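You operate a simulated robot arm through the tools that you are given. There is no shell and no other tool. Be economical: measure what you need, move in short steps, check, and stop when the job is done.

The job below is to be done with a simulated two-armed robot. You get a single attempt, and the scene is never put back.

TASK
Put the pink job card on the top of the green bench. Take the yellow card and put it on top of the yellow rack. Press the five key two times. Take the white cloth and leave it on the steel tray on the right end of the steel bench. Put the blue filter cartridge from the steel top of the small winder in the carton there and the green filter cartridge on the orange wire tangle there. Open the yellow bin lid. The order is free.

It is judged by the outcome, as a careful person would: the job done as asked, and still so three seconds after it is handed in. It fails if anything else is knocked over, pushed out of place, dropped, spilled or broken. A push-on lid holds only when it is set on centred and level and pressed home; a screw cap is set on level and turned clockwise until tight. Flat cloth is picked up by pressing the open fingertips on it (5 to 10 N) and closing them slowly along it; thin cloth reads only 2 to 8 mm in the jaws.

THE ROBOT
Two 7-joint arms with two-finger parallel grippers on one trunk, on a base that drives. Base frame: it is fixed to the floor where the robot stands at the start and does not move with it; the origin is under the middle of the robot, x ahead of it, y to its left, z up. Units: mm, rad, N and s.
The left shoulder is at the start at [70, 130, 1092], the right one opposite. With the tool pointing down near the work surface each hand reaches from about 200 to 520 mm from the robot's upright axis, wherever it stands, measured 20 degrees to its own side. Places, roughly: carton [-2750, -4250, 1000]; filter cartridge [-3000, -4250, 1000]; five key [100, -1400, 800]; pink job card [500, 0, 750]; steel tray (16x22x2 cm) [-1400, 500, 800]; top of the green bench [200, -1800, 800]; white cloth (7x9x3 cm) [-2200, 700, 800]; wire tangle (5x5x2 cm) [-3000, -4200, 1000]; yellow bin lid [300, -4200, 600]; yellow card [-750, 250, 1250]; yellow rack (13x19x12 cm) [-2000, 300, 800]. Payload 1.57 kg a hand.
The TCP of each hand is the grasp point between the finger pads, 30 mm short of the fingertips. In the tool frame z runs along the fingers and y along their closing line. The gripper opens to 80 mm. The fingers are 17 mm wide and 12 mm thick; the gripper's body (40 by 82 mm) begins 80 mm behind the TCP.
Orientation is told as [roll, pitch, yaw] about the base's x, y, z axes, in that order, counted from this pose: with the fingers straight down and closing along the base's y, the tool's x points along the base's -x, its y along +y and its z along -z.

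THE INTERFACE
- The arms move only by the tool drive_tool. It takes "left_moves", "right_moves" or both (then of equal length, played together; a hand with none holds still); each is a list of rows, each a list of 7 numbers: the shift along the tool's x, y, z in units of 100 mm (1.0 is 100 mm), then the turn, a rotation vector about the tool's x, y, z in units of 180 degrees (1.0 is 180 degrees), then the finger opening in mm, from 0 to 80. In form: [[tx, ty, tz, rx, ry, rz, fingers], ...]. A call has 1 to 10 rows; each row is the pose to reach, as a shift and turn from the pose commanded when the call began, along the tool's axes at that moment. A call with a number of a shift or a turn outside -1 to 1 is refused whole. Rows are played at 5 a second. More than 50 mm and 0.15 rad between two rows, or a gripper value outside its range, and nothing of the call is played. Where a pose cannot be reached the arm comes as near as it can. A force on the tool above 40 N (or 10 N above the force at the start of the call, whichever is more), or a blocked arm, ends the call early, and 0.2 s more pass. Each finger travels about 108 mm/s and halts on what it meets, pressing with about 28 N; the grip force reading is that of the motor and also rises with nothing between the fingers. The clock runs only during rows and for 0.2 s after the last one: add rows that repeat a pose to give the fingers time. It gives the time, the measured TCP pose, the force on the tool (base axes), the opening and the grip force at its end, in the units of the frame above (readings bear some noise), with the torque about the TCP (base axes, N m) and any sound that the robot's microphone picked up.
- Cameras (640 x 400 px; columns grow to the right, rows downward): "scene" is now at [136, 11.8, 1325.4]; the picture's right is [0.14, -0.99, 0.00], its down [-0.55, -0.07, -0.83] and it looks along [0.83, 0.11, -0.55] (base axes); focal length 268 px, centre (320, 200). "left" rides on the left gripper at [72, 7, -122] in its tool frame; the picture's right is [-0.09, 1.00, 0.00], its down [-0.84, -0.08, -0.54] and it looks along [-0.54, -0.05, 0.84] (tool axes); focal length 238 px, centre (320, 200). "right" rides on the right gripper at [72, -7, -122] in its tool frame; the picture's right is [0.09, 1.00, 0.00], its down [-0.84, 0.08, -0.54] and it looks along [-0.54, 0.05, 0.84] (tool axes); focal length 238 px, centre (320, 200).
- camera(camera): a new picture of that camera. The clock stands still meanwhile.
- move_column(by): slides the trunk up (or, below 0, down) by that many mm; the arms and the scene camera ride with it, the base frame stays. It gives what a move gives, with no picture.
- steer(legs): drives the robot by 1 to 6 legs, each [ahead, left, turn to the left] in mm, mm and rad, along the robot's own axes; the way and the turn of a leg run together, so that a leg with both is an arc; at most 1500 mm and 3.142 rad a leg. The arms and the cameras ride along, it lands a little off, and it stops where it bumps. It gives what a move gives.
- aim_head(pan, tilt): turns the head with the scene camera to pan (to the left, within 1.501 rad either way) and tilt (down, from -0.506 to 1.204), counted from straight ahead of the robot. It gives what a move gives.
- probe_pixels(camera, pixels): for up to 12 pixels [column, row] of the newest picture of that camera ("zoom" is the newest enlarged one), the place [x, y, z] in the base frame of the surface seen there, good to about 3 mm. The clock stands still meanwhile.
- zoom(camera, box): a new picture of the part [left, top, right, bottom] of that camera's present view, enlarged. The clock stands still meanwhile.
- sign_off(): hands the job in; it is judged then, once.

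Keep the steps short. Do not move on a guess: measure, check each grasp and each placing, and mend mistakes. In all there are 124 turns and 124 pictures (those below and enlarged ones count). Leave the grippers open and the arms clear of the work at the hand-in unless told otherwise, and finish with a single line.

The tools are called after "Request:" as a command line: name --argument value ..., lists and objects as JSON in quotes. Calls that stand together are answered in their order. drive_tool: Moves the arms, as the interface text tells. Its arguments: {"type":"object","properties":{"left_moves":{"type":"array","items":{"type":"array","items":{"type":"number"}}},"right_moves":{"type":"array","items":{"type":"array","items":{"type":"number"}}}},"required":[]} The other tools are called the same way: move_column (by) slides the trunk up or down; steer (legs) drives the base; aim_head (pan, tilt) turns the head that bears the scene camera; camera (camera) takes a picture; probe_pixels (camera, pixels) gives the place of the surface under pixels of a picture; zoom (camera, box) takes an enlarged picture of a part of a camera's view; sign_off () hands the job in.

At the start:

```text
time: 0.0
left_tool_pos: [413.2, 189.6, 1117.0]
left_tool_rot: [-0.003, -0.002, 0.002]
left_ft_force: [0.4, 0.2, -0.1]
left_moment: [-0.02, -0.02, 0.0]
left_width: 80.1
left_finger_force: 0.0
right_tool_pos: [415.1, -157.5, 1059.2]
right_tool_rot: [0.001, -0.002, 0.0]
right_ft_force: [-0.8, 0.3, 0.4]
right_moment: [0.0, -0.03, -0.01]
right_width: 79.9
right_finger_force: 0.2
trunk travel left (down, up): [-730.0, 210.0]
robot x, y, heading: [-3.2, 2.0, 0.002]
head pan, tilt: [0.136, 0.585]
```

scene: 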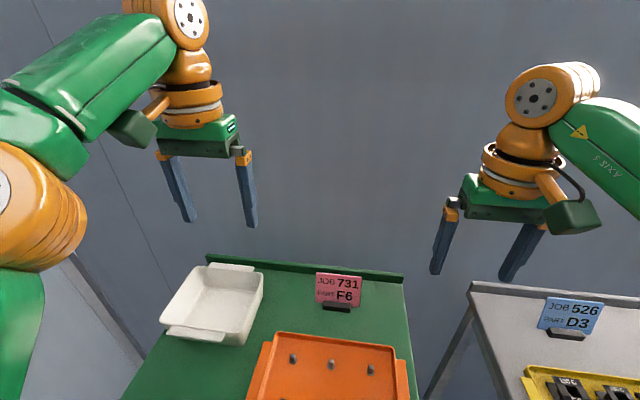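
right: 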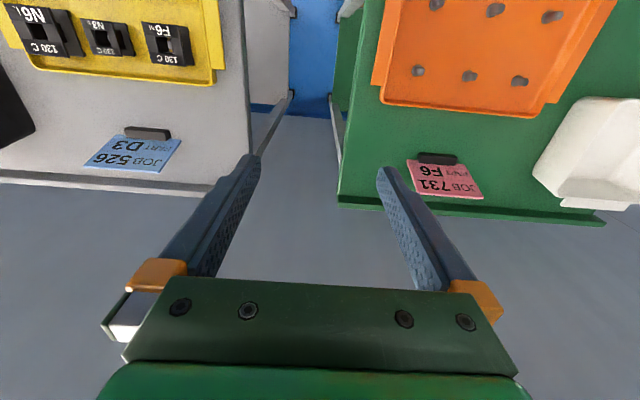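
left: 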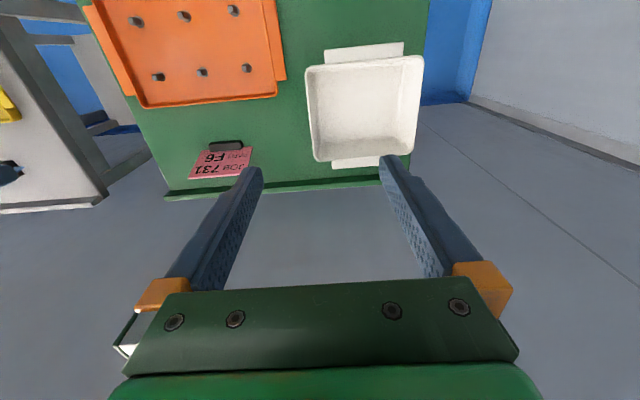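

The pink card sits in a clip on the bench ahead (scene px ~338,288). I zoom in on it and measure it.

Request:
zoom --camera "scene" --box '[280, 250, 400, 325]'

Request:
probe_pixels --camera "scene" --pixels '[[318, 275], [360, 281], [318, 300], [358, 305], [338, 290], [336, 307], [300, 300], [380, 320], [300, 262], [220, 310], [330, 345]]'

Request:
aim_head --pan -1.2 --tilt 0.5

Request:
camera --camera "scene"

```text
5.33 times, centred on (340, 288) of scene
```

zoom: 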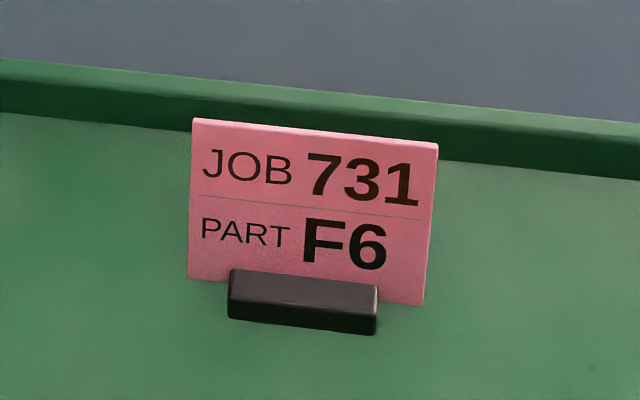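

```text
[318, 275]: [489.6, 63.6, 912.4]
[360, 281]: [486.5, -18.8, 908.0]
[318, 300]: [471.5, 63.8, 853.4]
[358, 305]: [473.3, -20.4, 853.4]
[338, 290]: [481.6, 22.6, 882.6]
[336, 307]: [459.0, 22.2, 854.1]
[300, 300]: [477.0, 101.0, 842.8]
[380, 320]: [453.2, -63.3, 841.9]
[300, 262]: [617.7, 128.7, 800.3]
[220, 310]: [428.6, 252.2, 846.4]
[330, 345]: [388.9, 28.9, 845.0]
```

```text
time: 1.5
left_tool_pos: [413.3, 189.4, 1116.9]
left_tool_rot: [-0.001, 0.0, 0.004]
left_ft_force: [0.0, -0.5, -0.1]
left_moment: [-0.01, -0.02, 0.01]
left_width: 79.9
left_finger_force: 0.0
right_tool_pos: [416.1, -157.1, 1059.2]
right_tool_rot: [0.001, -0.002, -0.001]
right_ft_force: [0.3, -0.2, -0.2]
right_moment: [-0.01, 0.04, 0.02]
right_width: 79.9
right_finger_force: 0.1
trunk travel left (down, up): [-730.0, 210.0]
robot x, y, heading: [0.0, 1.6, -0.004]
head pan, tilt: [-1.201, 0.499]
```

```text
119 pictures are left
```

scene: 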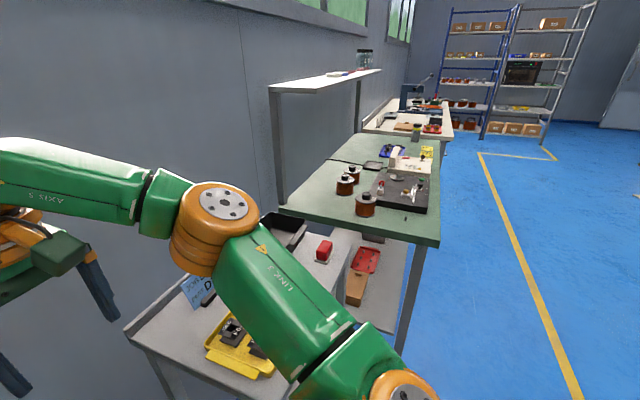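

I look closer at the right side benches.

Request:
zoom --camera "scene" --box '[280, 50, 480, 250]'

Request:
probe_pixels --camera "scene" --pixels '[[345, 180], [365, 200], [400, 190], [425, 230], [300, 205], [350, 160], [430, 150], [350, 75], [400, 125], [323, 250], [365, 260], [430, 125]]'

Request:
aim_head --pan 1.4 --tilt 0.4

Request:
camera --camera "scene"

```text
2.00 times, centred on (380, 150) of scene
```

zoom: 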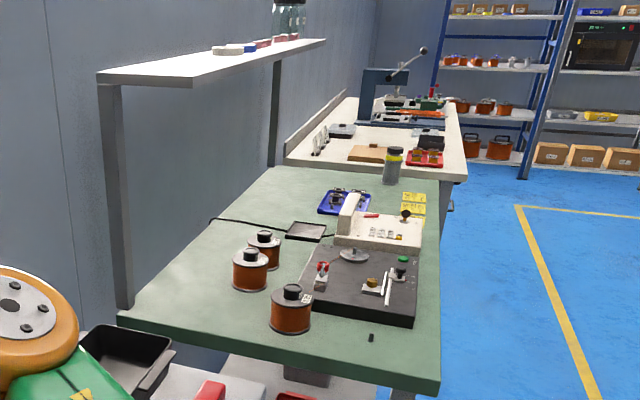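

```text
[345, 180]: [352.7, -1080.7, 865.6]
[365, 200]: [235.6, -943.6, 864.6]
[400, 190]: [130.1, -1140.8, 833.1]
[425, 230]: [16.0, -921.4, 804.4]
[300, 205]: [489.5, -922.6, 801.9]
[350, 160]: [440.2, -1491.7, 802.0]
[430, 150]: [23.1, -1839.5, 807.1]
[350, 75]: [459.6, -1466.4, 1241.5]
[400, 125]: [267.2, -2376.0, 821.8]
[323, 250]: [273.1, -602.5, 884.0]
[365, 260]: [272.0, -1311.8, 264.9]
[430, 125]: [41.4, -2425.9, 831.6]
```

```text
time: 3.8
left_tool_pos: [413.4, 190.6, 1117.2]
left_tool_rot: [-0.001, -0.002, 0.004]
left_ft_force: [0.6, 0.3, 0.0]
left_moment: [0.03, 0.02, 0.0]
left_width: 80.2
left_finger_force: 0.0
right_tool_pos: [416.1, -156.6, 1058.2]
right_tool_rot: [0.001, -0.002, -0.002]
right_ft_force: [1.0, -2.1, -0.8]
right_moment: [-0.01, 0.01, -0.02]
right_width: 79.9
right_finger_force: 0.0
trunk travel left (down, up): [-730.0, 210.0]
robot x, y, heading: [-1.9, 2.2, -0.001]
head pan, tilt: [1.4, 0.4]
```

```text
117 pictures are left
```

scene: 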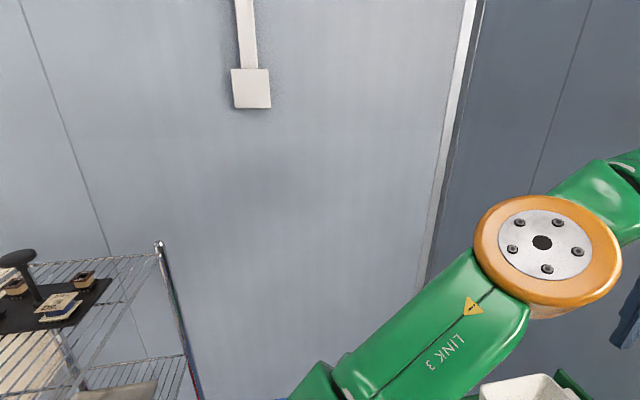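

The card leans back about 16°, spans y −20…64, and its top is at z≈912. The clip holds its bottom front edge. I yaw the right hand 90° so it closes along x and bring it over the card, moving the left hand aside.

Request:
drive_tool --right_moves '[[-0.04, 0.1, 0, 0, 0, -0.047, 80], [-0.08, 0.2, 0, 0, 0, -0.094, 80], [-0.12, 0.3, 0, 0, 0, -0.141, 80], [-0.16, 0.4, 0, 0, 0, -0.188, 80], [-0.2, 0.5, 0, 0, 0, -0.235, 80], [-0.24, 0.6, 0, 0, 0, -0.282, 80], [-0.28, 0.7, 0, 0, 0, -0.329, 80], [-0.32, 0.8, 0, 0, 0, -0.376, 80], [-0.36, 0.9, 0, 0, 0, -0.423, 80], [-0.4, 1.0, 0, 0, 0, -0.47, 80]]' --left_moves '[[0, 0.1, 0, 0, 0, 0, 80], [0, 0.2, 0, 0, 0, 0, 80], [0, 0.3, 0, 0, 0, 0, 80], [0, 0.4, 0, 0, 0, 0, 80], [0, 0.5, 0, 0, 0, 0, 80], [0, 0.6, 0, 0, 0, 0, 80], [0, 0.7, 0, 0, 0, 0, 80], [0, 0.8, 0, 0, 0, 0, 80], [0, 0.9, 0, 0, 0, 0, 80], [0, 1.0, 0, 0, 0, 0, 80]]'

Request:
aim_head --pan 0 --tilt 0.6

Request:
camera --camera "scene"

```text
time: 6.0
left_tool_pos: [410.4, 280.2, 1114.0]
left_tool_rot: [-0.003, -0.004, 0.003]
left_ft_force: [0.1, -0.5, 0.6]
left_moment: [-0.04, -0.02, 0.0]
left_width: 79.8
left_finger_force: 0.0
left hand out of reach, approached as far as the arm can: row 8, 9, 10
right_tool_pos: [298.0, -30.8, 1020.7]
right_tool_rot: [-0.003, -0.002, 1.474]
right_ft_force: [-0.3, -0.6, -0.6]
right_moment: [0.0, -0.01, 0.03]
right_width: 79.9
right_finger_force: 0.0
right hand out of reach, approached as far as the arm can: row 4, 5, 6, 7, 8, 9, 10
trunk travel left (down, up): [-730.0, 210.0]
robot x, y, heading: [-2.6, -3.4, 0.001]
head pan, tilt: [1.4, 0.4]
```

```text
time: 7.5
left_tool_pos: [409.4, 279.1, 1114.5]
left_tool_rot: [-0.001, -0.004, 0.003]
left_ft_force: [0.4, -0.8, 0.1]
left_moment: [-0.02, 0.02, 0.0]
left_width: 79.9
left_finger_force: 0.1
right_tool_pos: [297.8, -31.3, 1020.8]
right_tool_rot: [-0.004, -0.002, 1.471]
right_ft_force: [0.8, -0.4, 0.0]
right_moment: [0.0, -0.01, 0.02]
right_width: 80.0
right_finger_force: 0.1
trunk travel left (down, up): [-730.0, 210.0]
robot x, y, heading: [-1.7, -4.9, 0.0]
head pan, tilt: [0.0, 0.6]
```

```text
116 pictures are left
```

scene: 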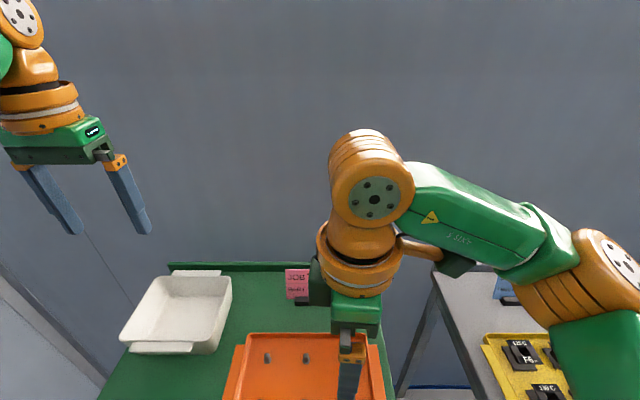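

At this height the hand runs out of reach. I raise the trunk and check the floor space in front of the base.

Request:
move_column --by 150

Request:
aim_head --pan 0.3 --tilt 1.1

Request:
camera --camera "scene"

```text
time: 9.3
left_tool_pos: [409.4, 278.4, 1262.8]
left_tool_rot: [0.001, -0.004, 0.004]
left_ft_force: [0.7, -0.1, 0.7]
left_moment: [-0.01, 0.0, 0.0]
left_width: 79.8
left_finger_force: 0.0
right_tool_pos: [298.2, -31.6, 1172.3]
right_tool_rot: [-0.002, -0.002, 1.475]
right_ft_force: [0.5, 0.0, 0.8]
right_moment: [-0.01, -0.01, 0.0]
right_width: 80.0
right_finger_force: 0.1
trunk travel left (down, up): [-880.0, 60.0]
robot x, y, heading: [-0.3, 4.1, 0.003]
head pan, tilt: [0.0, 0.6]
```

```text
time: 10.2
left_tool_pos: [409.4, 278.2, 1263.3]
left_tool_rot: [-0.001, -0.003, 0.003]
left_ft_force: [-0.7, -0.4, 0.0]
left_moment: [-0.03, 0.01, 0.0]
left_width: 79.8
left_finger_force: 0.0
right_tool_pos: [298.2, -31.5, 1171.3]
right_tool_rot: [-0.003, -0.002, 1.473]
right_ft_force: [-0.5, 0.5, 0.5]
right_moment: [0.0, 0.0, 0.01]
right_width: 79.9
right_finger_force: 0.0
trunk travel left (down, up): [-880.0, 60.0]
robot x, y, heading: [-0.8, -0.2, 0.0]
head pan, tilt: [0.3, 1.1]
```

```text
115 pictures are left
```

scene: 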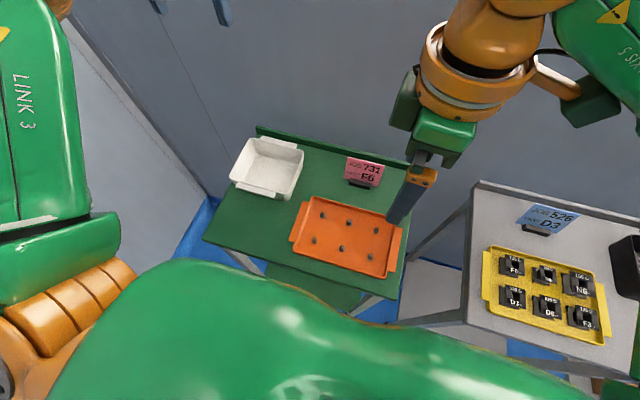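

Request:
probe_pixels --camera "scene" --pixels '[[300, 270], [215, 235], [380, 290], [150, 200], [100, 140], [190, 225], [440, 325], [385, 310]]'

```text
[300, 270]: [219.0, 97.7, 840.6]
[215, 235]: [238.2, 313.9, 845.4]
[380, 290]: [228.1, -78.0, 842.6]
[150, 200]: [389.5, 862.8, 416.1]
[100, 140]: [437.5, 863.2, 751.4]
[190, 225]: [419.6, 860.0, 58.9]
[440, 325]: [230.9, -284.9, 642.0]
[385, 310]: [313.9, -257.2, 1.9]
```

The bench edge is at x≈220 and the left wall at y≈862, so a sidestep left is free. I shift 160 mm left.

Request:
steer --legs '[[0, 160, 0]]'

```text
time: 11.7
left_tool_pos: [408.7, 433.9, 1264.7]
left_tool_rot: [0.003, -0.003, 0.001]
left_ft_force: [-0.1, -0.9, 0.1]
left_moment: [0.03, 0.03, 0.0]
left_width: 80.0
left_finger_force: 0.1
right_tool_pos: [298.7, 125.0, 1171.2]
right_tool_rot: [-0.003, -0.006, 1.474]
right_ft_force: [0.1, -0.5, 0.8]
right_moment: [0.03, 0.02, 0.02]
right_width: 80.3
right_finger_force: 0.0
trunk travel left (down, up): [-880.0, 60.0]
robot x, y, heading: [1.5, 156.2, -0.006]
head pan, tilt: [0.3, 1.1]
```

I bring the right hand down and forward toward the card.

Request:
drive_tool --right_moves '[[0.18, -0.2, 0.2, 0, 0, -0.006, 80], [0.36, -0.4, 0.4, 0, 0, -0.012, 80], [0.54, -0.6, 0.6, 0, 0, -0.018, 80], [0.72, -0.8, 0.8, 0, 0, -0.024, 80], [0.9, -1.0, 1.0, 0, 0, -0.031, 80]]'

```text
time: 12.8
left_tool_pos: [409.2, 437.7, 1262.9]
left_tool_rot: [-0.001, -0.004, 0.002]
left_ft_force: [-0.1, 0.1, 0.2]
left_moment: [0.05, 0.0, 0.01]
left_width: 80.0
left_finger_force: 0.0
right_tool_pos: [274.3, 74.0, 1117.3]
right_tool_rot: [-0.004, -0.001, 1.553]
right_ft_force: [0.2, 0.5, -0.2]
right_moment: [-0.01, -0.02, -0.02]
right_width: 79.9
right_finger_force: 0.0
right hand out of reach, approached as far as the arm can: row 1, 2, 3, 4, 5
trunk travel left (down, up): [-880.0, 60.0]
robot x, y, heading: [-0.4, 160.8, -0.002]
head pan, tilt: [0.3, 1.1]
```

Out of reach again, perhaps because the hand is high relative to the shoulder. I lower straight down first, then forward.

Request:
drive_tool --right_moves '[[0, 0, 0.3, 0, 0, 0, 80], [0, 0, 0.6, 0, 0, 0, 80], [0, 0, 0.95, 0, 0, 0, 80], [0, -0.3, 0.95, 0, 0, 0, 80], [0, -0.6, 0.95, 0, 0, 0, 80], [0, -0.9, 0.95, 0, 0, 0, 80]]'

```text
time: 14.2
left_tool_pos: [410.4, 438.9, 1263.2]
left_tool_rot: [-0.003, -0.004, 0.001]
left_ft_force: [0.3, -1.2, 0.2]
left_moment: [-0.01, 0.0, -0.02]
left_width: 80.2
left_finger_force: 0.1
right_tool_pos: [270.7, 92.0, 1017.1]
right_tool_rot: [-0.018, 0.007, 1.579]
right_ft_force: [0.7, -0.4, -1.0]
right_moment: [0.0, 0.02, 0.02]
right_width: 79.9
right_finger_force: 0.0
right hand out of reach, approached as far as the arm can: row 1, 2, 3, 4, 5, 6
trunk travel left (down, up): [-880.0, 60.0]
robot x, y, heading: [-2.7, 159.9, 0.002]
head pan, tilt: [0.3, 1.1]
```

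Yaw +90° is unfavourable for this arm, so I turn it the other way, toward −90°, while backing off.

Request:
drive_tool --right_moves '[[0.1, 0, -0.1, 0, 0, 0.047, 80], [0.2, 0, -0.2, 0, 0, 0.094, 80], [0.3, 0, -0.3, 0, 0, 0.141, 80], [0.4, 0, -0.4, 0, 0, 0.188, 80], [0.5, 0, -0.5, 0, 0, 0.235, 80], [0.6, 0, -0.5, 0, 0, 0.282, 80], [0.7, 0, -0.5, 0, 0, 0.329, 80], [0.8, 0, -0.5, 0, 0, 0.376, 80], [0.9, 0, -0.5, 0, 0, 0.423, 80], [1.0, 0, -0.5, 0, 0, 0.47, 80]]'

Request:
drive_tool --right_moves '[[0, 0, 0, 0, 0, 0.047, 80], [0, 0, 0, 0, 0, 0.094, 80], [0, 0, 0, 0, 0, 0.141, 80], [0, 0, 0, 0, 0, 0.188, 80], [0, 0, 0, 0, 0, 0.235, 80], [0, 0, 0, 0, 0, 0.282, 80], [0, 0, 0, 0, 0, 0.329, 80], [0, 0, 0, 0, 0, 0.376, 80], [0, 0, 0, 0, 0, 0.423, 80], [0, 0, 0, 0, 0, 0.47, 80]]'

```text
time: 16.4
left_tool_pos: [409.5, 438.2, 1263.3]
left_tool_rot: [0.001, -0.003, 0.002]
left_ft_force: [-0.5, 0.5, 0.1]
left_moment: [-0.01, 0.01, 0.0]
left_width: 79.9
left_finger_force: 0.1
right_tool_pos: [269.7, -7.3, 1066.4]
right_tool_rot: [0.002, -0.003, 0.089]
right_ft_force: [0.0, 0.5, 0.2]
right_moment: [0.04, 0.01, 0.01]
right_width: 79.9
right_finger_force: 0.1
trunk travel left (down, up): [-880.0, 60.0]
robot x, y, heading: [-0.9, 159.3, 0.007]
head pan, tilt: [0.3, 1.1]
```

```text
time: 18.6
left_tool_pos: [409.9, 438.1, 1264.6]
left_tool_rot: [0.001, -0.003, 0.001]
left_ft_force: [0.6, 0.6, 0.0]
left_moment: [0.02, 0.0, 0.03]
left_width: 80.1
left_finger_force: 0.0
right_tool_pos: [270.6, -7.2, 1067.3]
right_tool_rot: [0.003, 0.0, -1.386]
right_ft_force: [0.6, 0.0, 0.5]
right_moment: [-0.01, 0.01, -0.02]
right_width: 80.3
right_finger_force: 0.0
trunk travel left (down, up): [-880.0, 60.0]
robot x, y, heading: [-2.2, 157.5, 0.003]
head pan, tilt: [0.3, 1.1]
```

Yaw −86° is reached with no trouble. I continue forward over the card and finish the yaw.

Request:
drive_tool --right_moves '[[0.05, 0.25, 0.1, 0, 0, 0.015, 80], [0.1, 0.5, 0.2, 0, 0, 0.03, 80], [0.15, 0.75, 0.3, 0, 0, 0.045, 80], [0.2, 1.0, 0.4, 0, 0, 0.059, 80]]'

Request:
drive_tool --right_moves '[[0, 0.25, 0.0, 0, 0, 0, 80], [0, 0.5, 0.0, 0, 0, 0, 80], [0, 0.75, 0.0, 0, 0, 0, 80], [0, 1.0, 0.0, 0, 0, 0, 80]]'

```text
time: 19.6
left_tool_pos: [410.9, 440.0, 1264.1]
left_tool_rot: [-0.003, -0.003, 0.002]
left_ft_force: [-0.3, 0.5, -0.2]
left_moment: [-0.07, 0.03, -0.01]
left_width: 80.1
left_finger_force: 0.1
right_tool_pos: [366.5, 32.2, 1025.2]
right_tool_rot: [0.003, -0.001, -1.57]
right_ft_force: [0.0, 1.1, -1.7]
right_moment: [-0.03, 0.02, 0.0]
right_width: 79.8
right_finger_force: 0.1
trunk travel left (down, up): [-880.0, 60.0]
robot x, y, heading: [3.0, 156.1, -0.002]
head pan, tilt: [0.3, 1.1]
```

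```text
time: 20.6
left_tool_pos: [410.1, 438.9, 1263.6]
left_tool_rot: [-0.002, -0.004, 0.003]
left_ft_force: [-0.2, -0.5, -0.3]
left_moment: [0.03, 0.02, 0.0]
left_width: 80.0
left_finger_force: 0.1
right_tool_pos: [465.9, 31.1, 1027.1]
right_tool_rot: [0.002, 0.0, -1.566]
right_ft_force: [0.1, -0.2, 0.6]
right_moment: [-0.01, -0.01, 0.01]
right_width: 79.7
right_finger_force: 0.0
trunk travel left (down, up): [-880.0, 60.0]
robot x, y, heading: [1.9, 160.1, 0.002]
head pan, tilt: [0.3, 1.1]
```

Now I tilt 16.5° to match the card's lean and come to 60 mm above the grasp, with the fingers narrowed to 50.

Request:
drive_tool --right_moves '[[-0.03, 0.12, 0.24, 0.03, 0, 0, 60], [-0.06, 0.24, 0.48, 0.06, 0, 0, 50], [-0.09, 0.35, 0.72, 0.091, 0, 0, 50]]'

Request:
camera --camera "right"

Request:
aim_head --pan -0.3 --tilt 0.8

Request:
camera --camera "scene"

```text
time: 21.4
left_tool_pos: [409.9, 438.8, 1263.3]
left_tool_rot: [0.001, -0.004, -0.001]
left_ft_force: [-0.1, 0.6, -0.3]
left_moment: [0.01, 0.01, 0.01]
left_width: 80.2
left_finger_force: 0.1
right_tool_pos: [429.4, 4.2, 969.5]
right_tool_rot: [-0.268, 0.001, -1.567]
right_ft_force: [0.2, -0.2, -1.3]
right_moment: [0.02, -0.01, -0.02]
right_width: 49.8
right_finger_force: 0.1
right hand out of reach, approached as far as the arm can: row 1, 2, 3
trunk travel left (down, up): [-880.0, 60.0]
robot x, y, heading: [-1.5, 156.7, -0.001]
head pan, tilt: [0.3, 1.1]
```

```text
114 pictures are left
```

right: 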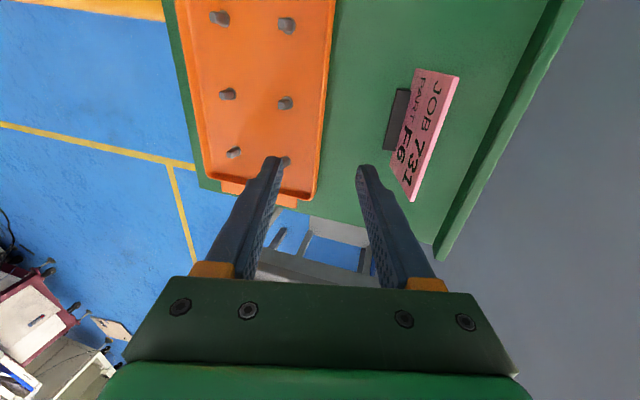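

```text
time: 22.4
left_tool_pos: [408.7, 437.6, 1263.2]
left_tool_rot: [0.001, -0.004, 0.002]
left_ft_force: [0.5, 0.8, 0.8]
left_moment: [0.03, -0.03, -0.03]
left_width: 80.3
left_finger_force: 0.0
right_tool_pos: [431.9, 4.4, 970.2]
right_tool_rot: [-0.265, 0.003, -1.569]
right_ft_force: [-0.5, -0.1, 0.1]
right_moment: [-0.02, -0.01, -0.02]
right_width: 50.1
right_finger_force: 0.1
trunk travel left (down, up): [-880.0, 60.0]
robot x, y, heading: [-1.6, 157.6, 0.001]
head pan, tilt: [-0.3, 0.799]
```

```text
113 pictures are left
```

scene: 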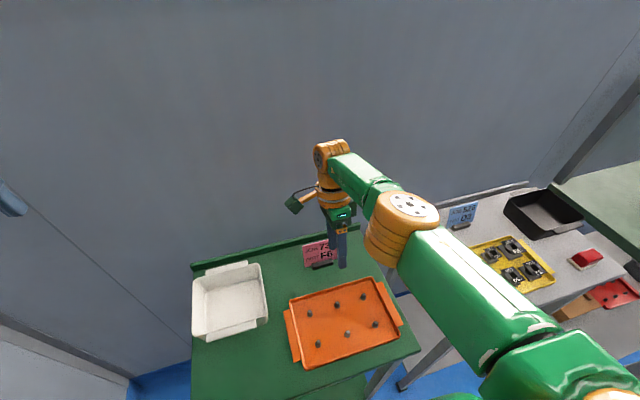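

The tilt uses up the reach because the shoulder sits too high. I lower the trunk 60 mm, then retry up and forward.

Request:
move_column --by -60

Request:
drive_tool --right_moves '[[0.0, 0.0, -0.4, 0, 0, 0, 50], [0.09, 0.1, -0.75, 0, 0, 0, 50], [0.18, 0.35, -0.75, 0, 0, 0, 50], [0.18, 0.54, -0.61, 0, 0, 0, 50]]'

```text
time: 23.4
left_tool_pos: [409.3, 437.2, 1203.4]
left_tool_rot: [-0.001, -0.002, 0.003]
left_ft_force: [0.2, 0.3, -0.1]
left_moment: [0.0, 0.0, 0.01]
left_width: 80.2
left_finger_force: 0.1
right_tool_pos: [431.4, 5.2, 910.2]
right_tool_rot: [-0.268, 0.0, -1.569]
right_ft_force: [-0.2, 0.0, -0.6]
right_moment: [0.0, 0.01, 0.03]
right_width: 50.4
right_finger_force: 0.1
trunk travel left (down, up): [-820.0, 120.0]
robot x, y, heading: [0.8, 159.0, -0.004]
head pan, tilt: [-0.3, 0.799]
```

```text
time: 24.4
left_tool_pos: [410.4, 438.4, 1204.1]
left_tool_rot: [-0.003, -0.003, 0.002]
left_ft_force: [-0.2, 0.7, -0.4]
left_moment: [0.02, 0.01, 0.0]
left_width: 80.0
left_finger_force: 0.1
right_tool_pos: [436.3, 14.2, 961.0]
right_tool_rot: [-0.267, 0.003, -1.569]
right_ft_force: [0.0, 0.7, -0.3]
right_moment: [0.01, 0.02, 0.04]
right_width: 50.1
right_finger_force: 0.0
right hand out of reach, approached as far as the arm can: row 1, 2, 3, 4
trunk travel left (down, up): [-820.0, 120.0]
robot x, y, heading: [-0.5, 159.1, 0.001]
head pan, tilt: [-0.3, 0.799]
```

Still about 50 mm short. The trunk stands 220 mm from the bench edge, so I creep the base ahead 35 mm and check for a bump.

Request:
steer --legs '[[35, 0, 0]]'

```text
time: 25.3
left_tool_pos: [437.4, 438.4, 1205.7]
left_tool_rot: [-0.002, -0.01, 0.002]
left_ft_force: [-1.3, -0.1, 1.3]
left_moment: [-0.01, -0.08, -0.03]
left_width: 80.0
left_finger_force: 0.0
right_tool_pos: [464.3, 14.3, 966.3]
right_tool_rot: [-0.261, 0.001, -1.568]
right_ft_force: [-0.8, 0.6, -0.7]
right_moment: [0.0, -0.02, 0.01]
right_width: 49.9
right_finger_force: 0.1
trunk travel left (down, up): [-820.0, 120.0]
robot x, y, heading: [35.1, 156.4, 0.0]
head pan, tilt: [-0.3, 0.799]
```

No bump reported. Another 35 mm.

Request:
steer --legs '[[35, 0, 0]]'

Request:
drive_tool --right_moves '[[0.04, 0.0, 0.0, 0.005, 0, 0, 50], [0.08, 0.0, 0.0, 0.008, 0, 0, 50]]'

```text
time: 26.2
left_tool_pos: [472.9, 438.6, 1205.9]
left_tool_rot: [-0.001, -0.008, 0.001]
left_ft_force: [-0.8, 0.7, 0.3]
left_moment: [0.0, -0.03, -0.01]
left_width: 80.2
left_finger_force: 0.0
right_tool_pos: [499.6, 14.0, 964.1]
right_tool_rot: [-0.262, 0.002, -1.568]
right_ft_force: [0.1, -0.3, 0.1]
right_moment: [0.01, -0.05, -0.02]
right_width: 50.0
right_finger_force: 0.1
trunk travel left (down, up): [-820.0, 120.0]
robot x, y, heading: [69.0, 157.8, 0.0]
head pan, tilt: [-0.3, 0.799]
```

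```text
time: 26.8
left_tool_pos: [478.3, 437.2, 1204.9]
left_tool_rot: [-0.001, -0.004, 0.002]
left_ft_force: [-0.4, 0.9, -0.8]
left_moment: [0.0, -0.01, -0.03]
left_width: 80.0
left_finger_force: 0.1
right_tool_pos: [497.0, 18.4, 965.0]
right_tool_rot: [-0.29, 0.001, -1.569]
right_ft_force: [0.0, -0.2, -0.3]
right_moment: [0.0, 0.0, 0.02]
right_width: 50.2
right_finger_force: 0.0
right hand out of reach, approached as far as the arm can: row 1, 2
trunk travel left (down, up): [-820.0, 120.0]
robot x, y, heading: [70.1, 157.1, -0.003]
head pan, tilt: [-0.3, 0.799]
```

Request:
camera --camera "right"

Request:
camera --camera "scene"

Request:
probe_pixels --camera "right" --pixels '[[320, 110], [300, 100], [330, 90], [300, 170], [400, 150], [440, 150]]'

```text
112 pictures are left
```

right: 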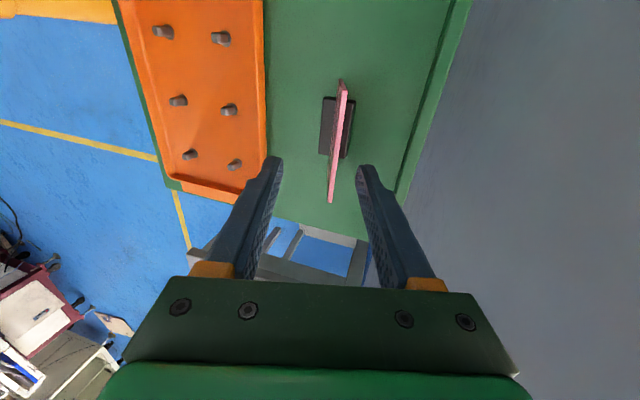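

```text
111 pictures are left
```

scene: 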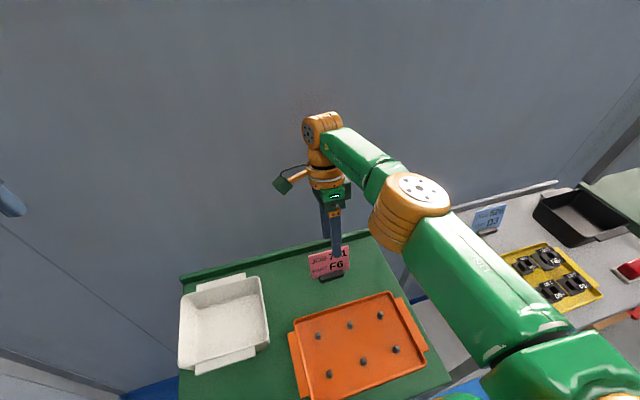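

```text
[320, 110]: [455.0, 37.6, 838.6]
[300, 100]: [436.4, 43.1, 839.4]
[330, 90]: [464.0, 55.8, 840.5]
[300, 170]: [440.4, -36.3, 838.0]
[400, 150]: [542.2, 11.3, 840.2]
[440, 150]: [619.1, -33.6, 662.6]
```

The card is edge-on between the fingers and aligned. I advance 66 mm along the fingers, then close.

Request:
drive_tool --right_moves '[[0, 0.03, 0.22, 0, 0, 0, 50], [0, 0.05, 0.44, 0, 0, 0, 50], [0, 0.06, 0.64, 0, 0, 0, 50], [0, 0.06, 0.66, 0, 0, 0, 50]]'

Request:
camera --camera "right"

```text
time: 27.8
left_tool_pos: [479.2, 437.1, 1204.0]
left_tool_rot: [-0.001, -0.003, 0.001]
left_ft_force: [0.6, -0.6, 0.6]
left_moment: [0.0, 0.05, 0.02]
left_width: 79.9
left_finger_force: 0.0
right_tool_pos: [485.3, 19.2, 897.7]
right_tool_rot: [-0.291, 0.002, -1.568]
right_ft_force: [-0.6, 0.0, -0.1]
right_moment: [-0.02, 0.0, 0.02]
right_width: 49.9
right_finger_force: 0.1
trunk travel left (down, up): [-820.0, 120.0]
robot x, y, heading: [68.4, 158.1, 0.006]
head pan, tilt: [-0.3, 0.799]
```

```text
110 pictures are left
```

right: 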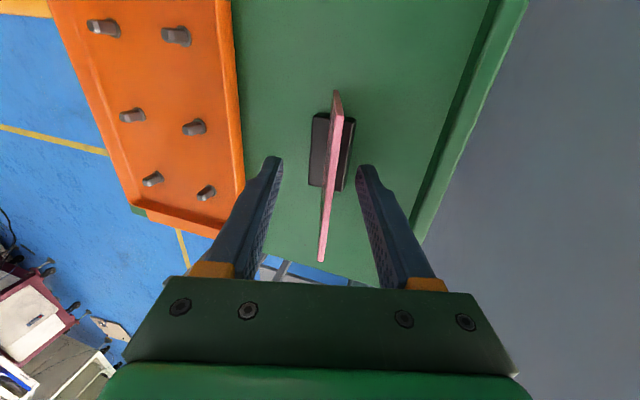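

Centred. I close slowly.

Request:
drive_tool --right_moves '[[0, 0, 0, 0, 0, 0, 30], [0, 0, 0, 0, 0, 0, 12], [0, 0, 0, 0, 0, 0, 4], [0, 0, 0, 0, 0, 0, 0], [0, 0, 0, 0, 0, 0, 0]]'

Request:
drive_tool --right_moves '[[0, 0, -0.2, 0, 0, 0, 0], [0, 0, -0.4, 0, 0, 0, 0], [0, 0, -0.6, 0, 0, 0, 0]]'

Request:
camera --camera "right"

```text
time: 29.0
left_tool_pos: [478.2, 439.2, 1204.1]
left_tool_rot: [0.001, -0.003, 0.002]
left_ft_force: [0.3, -0.8, 0.2]
left_moment: [0.0, 0.04, 0.0]
left_width: 80.1
left_finger_force: 0.1
right_tool_pos: [484.5, 20.0, 897.8]
right_tool_rot: [-0.292, 0.002, -1.569]
right_ft_force: [0.3, 0.8, -0.4]
right_moment: [-0.02, -0.03, -0.01]
right_width: 3.4
right_finger_force: 24.7
trunk travel left (down, up): [-820.0, 120.0]
robot x, y, heading: [67.5, 160.5, 0.003]
head pan, tilt: [-0.3, 0.799]
```

```text
time: 29.8
left_tool_pos: [479.1, 439.3, 1202.5]
left_tool_rot: [-0.003, -0.001, 0.001]
left_ft_force: [1.1, 0.9, 1.4]
left_moment: [0.03, 0.02, -0.01]
left_width: 79.6
left_finger_force: 0.2
right_tool_pos: [498.4, 18.8, 957.7]
right_tool_rot: [-0.293, 0.0, -1.568]
right_ft_force: [0.0, 0.3, -0.6]
right_moment: [0.01, -0.04, -0.01]
right_width: 3.4
right_finger_force: 24.3
right hand out of reach, approached as far as the arm can: row 3
trunk travel left (down, up): [-820.0, 120.0]
robot x, y, heading: [68.4, 163.5, -0.003]
head pan, tilt: [-0.3, 0.799]
```

```text
109 pictures are left
```

right: 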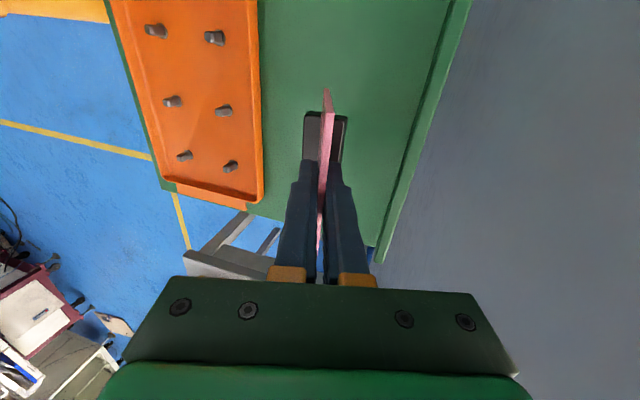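

The card is held (3.4 mm). I raise the trunk and back out, then look around for the route.

Request:
move_column --by 110

Request:
steer --legs '[[-250, 0, 0]]'

Request:
aim_head --pan -1.5 --tilt 0.5

Request:
camera --camera "scene"

```text
time: 31.2
left_tool_pos: [478.8, 437.6, 1313.8]
left_tool_rot: [0.0, -0.005, 0.002]
left_ft_force: [-0.8, -0.8, -1.0]
left_moment: [0.0, -0.03, 0.0]
left_width: 79.9
left_finger_force: 0.1
right_tool_pos: [498.5, 18.4, 1066.1]
right_tool_rot: [-0.293, 0.002, -1.568]
right_ft_force: [0.2, 0.3, -0.4]
right_moment: [-0.02, 0.01, -0.01]
right_width: 3.6
right_finger_force: 24.0
trunk travel left (down, up): [-930.0, 10.0]
robot x, y, heading: [68.4, 160.4, 0.005]
head pan, tilt: [-0.3, 0.799]
```

```text
time: 32.5
left_tool_pos: [377.1, 430.4, 1314.0]
left_tool_rot: [-0.004, -0.004, -0.016]
left_ft_force: [0.1, 0.1, -0.7]
left_moment: [-0.04, 0.0, 0.02]
left_width: 80.0
left_finger_force: 0.0
right_tool_pos: [388.4, 10.1, 1066.4]
right_tool_rot: [-0.292, -0.001, -1.584]
right_ft_force: [-0.1, -0.1, -0.2]
right_moment: [-0.04, -0.05, 0.02]
right_width: 3.6
right_finger_force: 24.5
trunk travel left (down, up): [-930.0, 10.0]
robot x, y, heading: [-38.0, 155.4, -0.019]
head pan, tilt: [-0.3, 0.799]
stopped in leg 1: the robot was blocked; the commanded pose is now the measured one
```

```text
time: 33.9
left_tool_pos: [375.8, 427.3, 1315.1]
left_tool_rot: [-0.001, -0.003, -0.015]
left_ft_force: [-0.6, -0.5, 0.6]
left_moment: [0.01, 0.0, -0.02]
left_width: 79.9
left_finger_force: 0.1
right_tool_pos: [389.0, 7.5, 1066.1]
right_tool_rot: [-0.291, -0.001, -1.585]
right_ft_force: [-1.0, -0.5, -1.0]
right_moment: [-0.01, -0.06, 0.0]
right_width: 3.3
right_finger_force: 24.8
trunk travel left (down, up): [-930.0, 10.0]
robot x, y, heading: [-41.0, 157.0, -0.019]
head pan, tilt: [-1.499, 0.499]
```

```text
108 pictures are left
```

scene: 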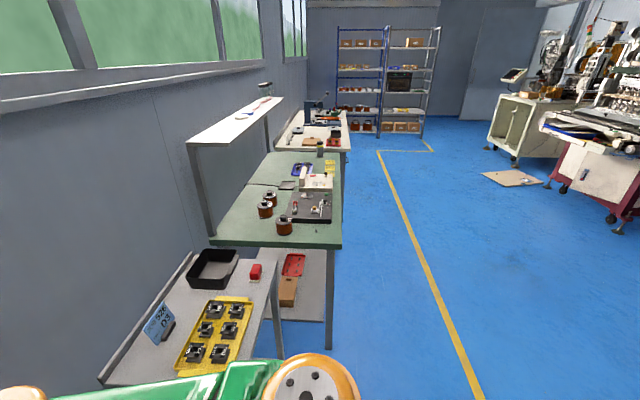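

I bumped something behind, probably the wire rack. I ease 20 mm ahead, slide right to y≈−90, and look at the rack.

Request:
steer --legs '[[20, 0, 0.019], [0, -250, 0]]'

Request:
aim_head --pan 1.5 --tilt 0.5

Request:
camera --camera "scene"

```text
time: 36.1
left_tool_pos: [390.5, 188.4, 1313.0]
left_tool_rot: [-0.004, -0.003, 0.004]
left_ft_force: [0.1, -0.1, 0.2]
left_moment: [-0.04, -0.01, 0.01]
left_width: 79.6
left_finger_force: 0.0
right_tool_pos: [411.6, -230.9, 1066.7]
right_tool_rot: [-0.292, -0.001, -1.568]
right_ft_force: [0.5, 0.4, -0.8]
right_moment: [-0.02, 0.0, 0.05]
right_width: 3.3
right_finger_force: 24.5
trunk travel left (down, up): [-930.0, 10.0]
robot x, y, heading: [-15.8, -92.8, 0.002]
head pan, tilt: [-1.499, 0.499]
```

```text
time: 38.7
left_tool_pos: [391.7, 184.8, 1314.0]
left_tool_rot: [0.002, -0.003, 0.004]
left_ft_force: [0.4, 1.3, -0.7]
left_moment: [-0.03, -0.01, 0.01]
left_width: 80.1
left_finger_force: 0.1
right_tool_pos: [412.6, -235.0, 1066.2]
right_tool_rot: [-0.291, 0.002, -1.566]
right_ft_force: [0.4, 0.3, -0.8]
right_moment: [-0.01, 0.0, -0.02]
right_width: 3.6
right_finger_force: 24.6
trunk travel left (down, up): [-930.0, 10.0]
robot x, y, heading: [-18.1, -91.8, 0.007]
head pan, tilt: [1.499, 0.499]
```

```text
107 pictures are left
```

scene: 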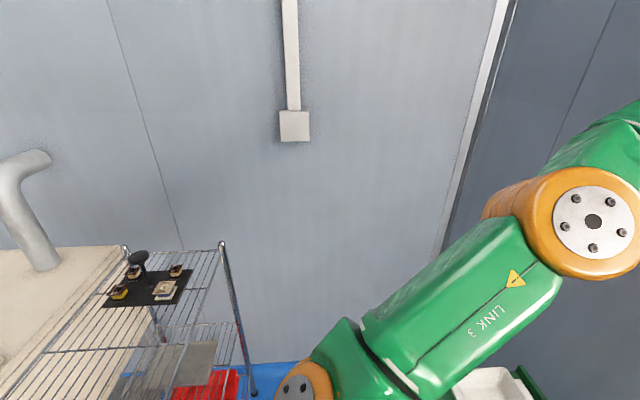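

Request:
zoom --camera "scene" --box '[0, 200, 300, 400]'

Request:
probe_pixels --camera "scene" --pixels '[[222, 250], [253, 392], [125, 250], [20, 390], [165, 290], [120, 293], [177, 270], [140, 258], [205, 390], [185, 360], [150, 305]]'

```text
2.00 times, centred on (150, 300) of scene
```

zoom: 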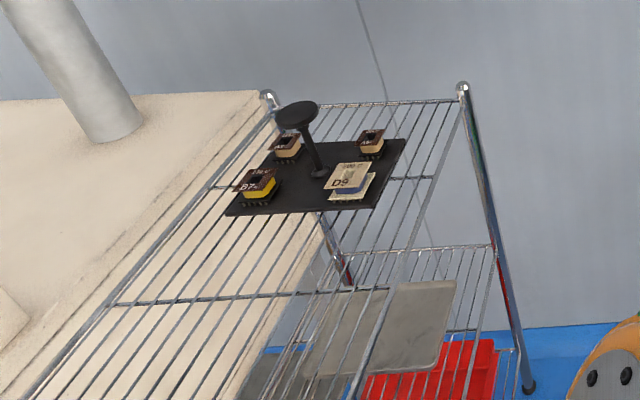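

```text
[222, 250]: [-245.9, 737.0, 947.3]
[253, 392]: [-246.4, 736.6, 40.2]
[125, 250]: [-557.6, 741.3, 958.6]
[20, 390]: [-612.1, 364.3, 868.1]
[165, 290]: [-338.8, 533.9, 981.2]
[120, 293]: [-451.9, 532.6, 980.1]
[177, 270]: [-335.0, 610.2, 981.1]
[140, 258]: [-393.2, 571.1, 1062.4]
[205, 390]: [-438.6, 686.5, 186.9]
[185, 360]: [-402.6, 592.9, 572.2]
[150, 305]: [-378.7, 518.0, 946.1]
```

The rack stands fine. It reaches x≈−246, so the base half-length is about 205 mm. I check how far it extends in −y before backing up.

Request:
aim_head --pan 1.5 --tilt 1.1

Request:
camera --camera "scene"

Request:
aim_head --pan -1.5 --tilt 1.0

Request:
camera --camera "scene"

```text
time: 39.7
left_tool_pos: [392.2, 185.3, 1313.5]
left_tool_rot: [0.001, -0.005, 0.002]
left_ft_force: [-0.4, -0.2, 0.4]
left_moment: [0.01, 0.01, -0.02]
left_width: 79.8
left_finger_force: 0.1
right_tool_pos: [411.3, -234.3, 1067.8]
right_tool_rot: [-0.29, 0.002, -1.566]
right_ft_force: [-0.5, -0.8, -0.5]
right_moment: [0.04, -0.01, 0.02]
right_width: 3.4
right_finger_force: 25.1
trunk travel left (down, up): [-930.0, 10.0]
robot x, y, heading: [-18.8, -96.6, 0.002]
head pan, tilt: [1.499, 1.1]
```

```text
105 pictures are left
```

scene: 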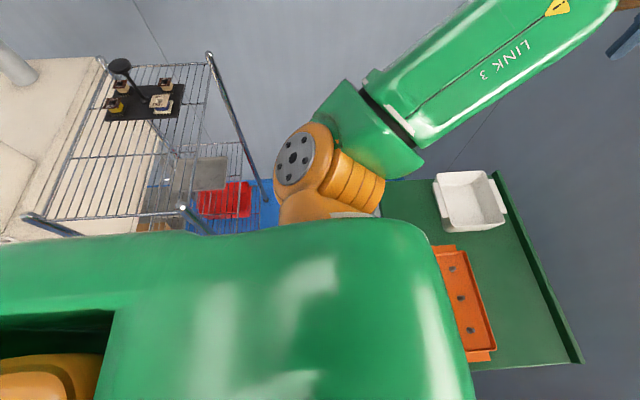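

```text
time: 42.3
left_tool_pos: [391.4, 186.0, 1313.4]
left_tool_rot: [-0.001, -0.005, 0.004]
left_ft_force: [-0.4, -0.2, -0.7]
left_moment: [0.0, 0.03, 0.03]
left_width: 80.2
left_finger_force: 0.0
right_tool_pos: [411.8, -234.7, 1066.0]
right_tool_rot: [-0.291, 0.002, -1.566]
right_ft_force: [0.6, 0.8, 0.2]
right_moment: [-0.01, -0.02, -0.01]
right_width: 3.4
right_finger_force: 24.1
trunk travel left (down, up): [-930.0, 10.0]
robot x, y, heading: [-17.0, -92.8, 0.004]
head pan, tilt: [-1.499, 1.0]
```

```text
104 pictures are left
```

scene: 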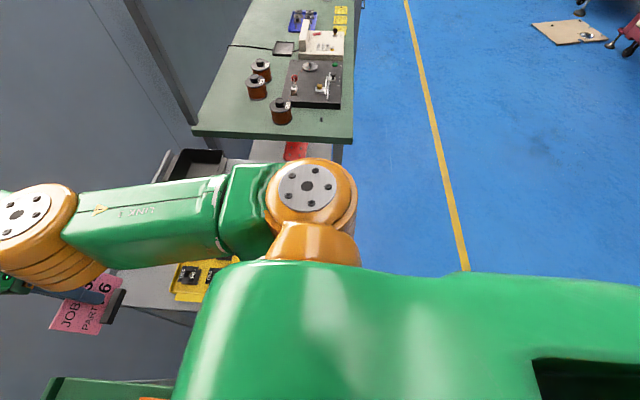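

The area to the right and behind is clear floor. I go right 150, back 450, then right 1200 toward the green bench.

Request:
steer --legs '[[0, -150, 0], [-450, 0, 0], [0, -1200, 0]]'

Request:
aim_head --pan 0.1 --tilt 0.85

Request:
camera --camera "scene"

```text
time: 51.7
left_tool_pos: [-57.7, -1171.3, 1313.6]
left_tool_rot: [-0.002, -0.005, 0.0]
left_ft_force: [-0.4, -0.1, 0.7]
left_moment: [0.01, 0.02, -0.02]
left_width: 80.1
left_finger_force: 0.1
right_tool_pos: [-39.5, -1591.3, 1065.9]
right_tool_rot: [-0.291, 0.0, -1.569]
right_ft_force: [0.2, -0.4, 0.2]
right_moment: [0.01, -0.03, 0.03]
right_width: 3.3
right_finger_force: 24.9
trunk travel left (down, up): [-930.0, 10.0]
robot x, y, heading: [-465.5, -1448.2, -0.003]
head pan, tilt: [-1.499, 1.0]
```

```text
time: 53.4
left_tool_pos: [-57.1, -1172.8, 1312.7]
left_tool_rot: [0.0, -0.004, 0.0]
left_ft_force: [0.9, -0.3, -0.8]
left_moment: [0.0, 0.0, 0.02]
left_width: 80.1
left_finger_force: 0.0
right_tool_pos: [-38.8, -1591.9, 1066.3]
right_tool_rot: [-0.293, 0.003, -1.567]
right_ft_force: [0.6, 0.3, 0.0]
right_moment: [0.01, -0.04, 0.01]
right_width: 3.3
right_finger_force: 24.4
trunk travel left (down, up): [-930.0, 10.0]
robot x, y, heading: [-465.4, -1450.7, -0.002]
head pan, tilt: [0.099, 0.85]
```

```text
103 pictures are left
```

scene: 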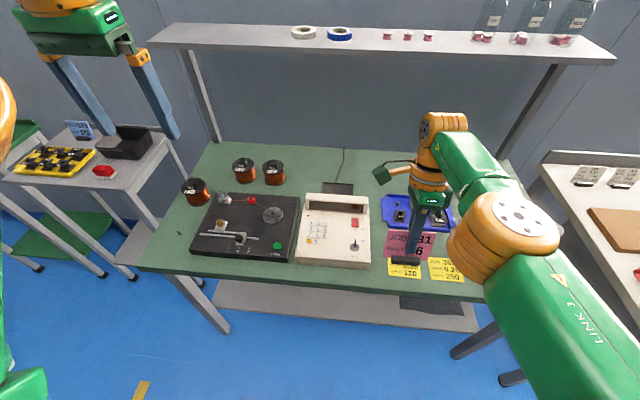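

I see the counter box with a keypad at (315,230). I zoom on it and probe the free bench area.

Request:
zoom --camera "scene" --box '[285, 180, 395, 280]'

Request:
probe_pixels --camera "scene" --pixels '[[160, 260], [215, 165], [170, 235], [310, 165], [335, 270], [335, 190], [298, 260], [368, 265], [305, 195], [460, 285], [195, 190], [250, 295]]'

```text
4.00 times, centred on (340, 230) of scene
```

zoom: 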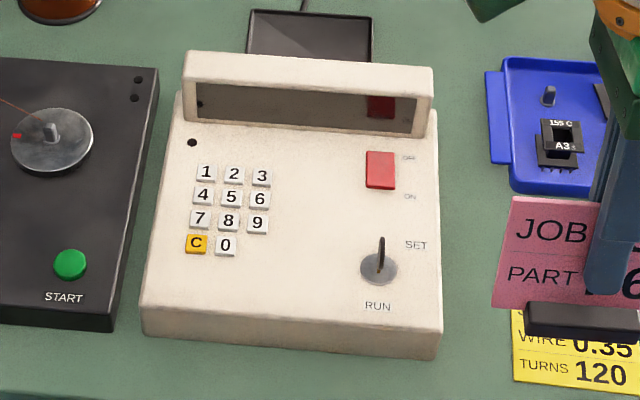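

```text
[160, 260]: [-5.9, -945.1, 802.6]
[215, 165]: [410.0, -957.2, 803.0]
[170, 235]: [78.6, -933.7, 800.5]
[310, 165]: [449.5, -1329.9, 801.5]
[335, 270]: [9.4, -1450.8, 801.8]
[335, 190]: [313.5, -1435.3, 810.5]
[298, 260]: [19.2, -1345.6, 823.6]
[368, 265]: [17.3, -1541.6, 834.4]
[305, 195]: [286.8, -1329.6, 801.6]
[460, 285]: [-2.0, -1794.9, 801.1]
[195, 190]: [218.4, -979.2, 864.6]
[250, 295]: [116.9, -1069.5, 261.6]
```

The card carries its black foot with it, so it is a free-standing card. I'll stand it on a free patch of the bench and inspect the left end.

Request:
zoom --camera "scene" --box '[130, 130, 290, 290]'

Request:
probe_pixels --camera "zoom" --pixels '[[200, 407], [100, 500], [240, 460], [260, 300], [330, 150], [400, 110], [250, 200], [200, 340], [30, 530], [560, 200]]'

```text
2.50 times, centred on (210, 210) of scene
```

zoom: 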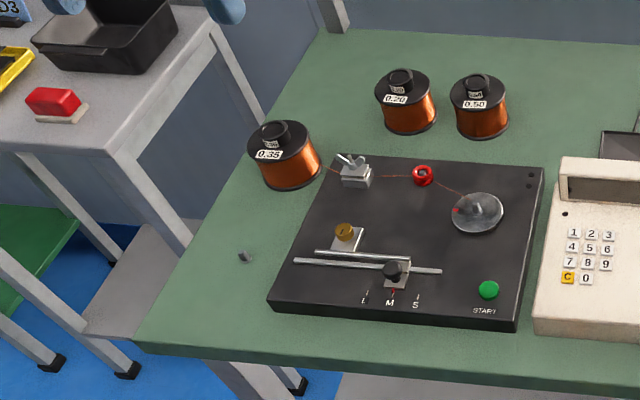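

```text
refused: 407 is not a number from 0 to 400
```

Request:
probe_pixels --camera "zoom" --pixels '[[243, 256], [150, 340], [265, 310], [290, 255], [220, 300], [215, 230], [260, 195], [350, 60], [330, 120], [300, 90], [520, 60]]'

```text
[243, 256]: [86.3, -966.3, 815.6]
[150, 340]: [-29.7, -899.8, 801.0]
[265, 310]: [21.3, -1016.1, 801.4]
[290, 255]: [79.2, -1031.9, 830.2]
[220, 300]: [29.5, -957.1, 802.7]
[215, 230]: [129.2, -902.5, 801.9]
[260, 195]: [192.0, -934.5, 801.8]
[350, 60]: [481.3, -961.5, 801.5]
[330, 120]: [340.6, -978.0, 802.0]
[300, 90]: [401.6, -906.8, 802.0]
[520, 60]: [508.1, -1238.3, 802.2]
```

The patch around (38, −958) between the bench edge and the black unit is free, with only a small peg at (86, −966). I drive left 634 and ahead 60.

Request:
steer --legs '[[0, 634, 0], [80, 0, 0]]'

Request:
move_column --by -150

Request:
aim_head --pan -0.4 --tilt 0.8

Request:
camera --camera "scene"

```text
time: 57.6
left_tool_pos: [9.6, -539.3, 1317.2]
left_tool_rot: [0.0, -0.012, 0.006]
left_ft_force: [-0.3, -0.2, 0.0]
left_moment: [0.01, -0.07, 0.01]
left_width: 79.8
left_finger_force: 0.1
right_tool_pos: [33.2, -959.2, 1069.5]
right_tool_rot: [-0.282, 0.002, -1.564]
right_ft_force: [0.0, -0.7, -0.8]
right_moment: [0.03, -0.09, -0.01]
right_width: 3.3
right_finger_force: 25.1
trunk travel left (down, up): [-930.0, 10.0]
robot x, y, heading: [-385.8, -818.5, 0.0]
head pan, tilt: [0.099, 0.85]
```

```text
time: 59.3
left_tool_pos: [20.4, -538.3, 1164.1]
left_tool_rot: [-0.001, -0.004, 0.006]
left_ft_force: [0.8, -0.7, -0.5]
left_moment: [0.02, 0.0, -0.02]
left_width: 80.0
left_finger_force: 0.1
right_tool_pos: [40.0, -959.9, 917.1]
right_tool_rot: [-0.291, 0.001, -1.564]
right_ft_force: [-0.5, 0.2, 0.2]
right_moment: [-0.01, -0.04, 0.04]
right_width: 3.2
right_finger_force: 24.4
trunk travel left (down, up): [-780.0, 160.0]
robot x, y, heading: [-386.4, -821.8, 0.004]
head pan, tilt: [0.099, 0.85]
```

```text
time: 60.2
left_tool_pos: [20.9, -539.2, 1163.9]
left_tool_rot: [-0.004, -0.003, 0.006]
left_ft_force: [0.3, 0.1, 0.0]
left_moment: [0.03, 0.0, 0.03]
left_width: 80.0
left_finger_force: 0.0
right_tool_pos: [40.9, -957.7, 915.4]
right_tool_rot: [-0.292, 0.0, -1.565]
right_ft_force: [-0.6, -0.2, -1.2]
right_moment: [0.02, -0.01, 0.0]
right_width: 3.4
right_finger_force: 24.4
trunk travel left (down, up): [-780.0, 160.0]
robot x, y, heading: [-386.3, -814.2, 0.008]
head pan, tilt: [-0.4, 0.799]
```

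```text
100 pictures are left
```

scene: 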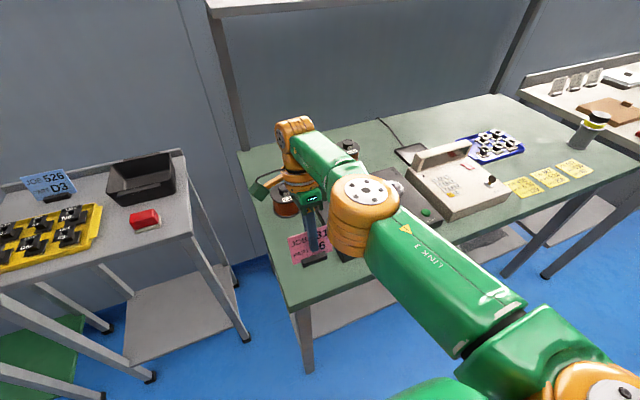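

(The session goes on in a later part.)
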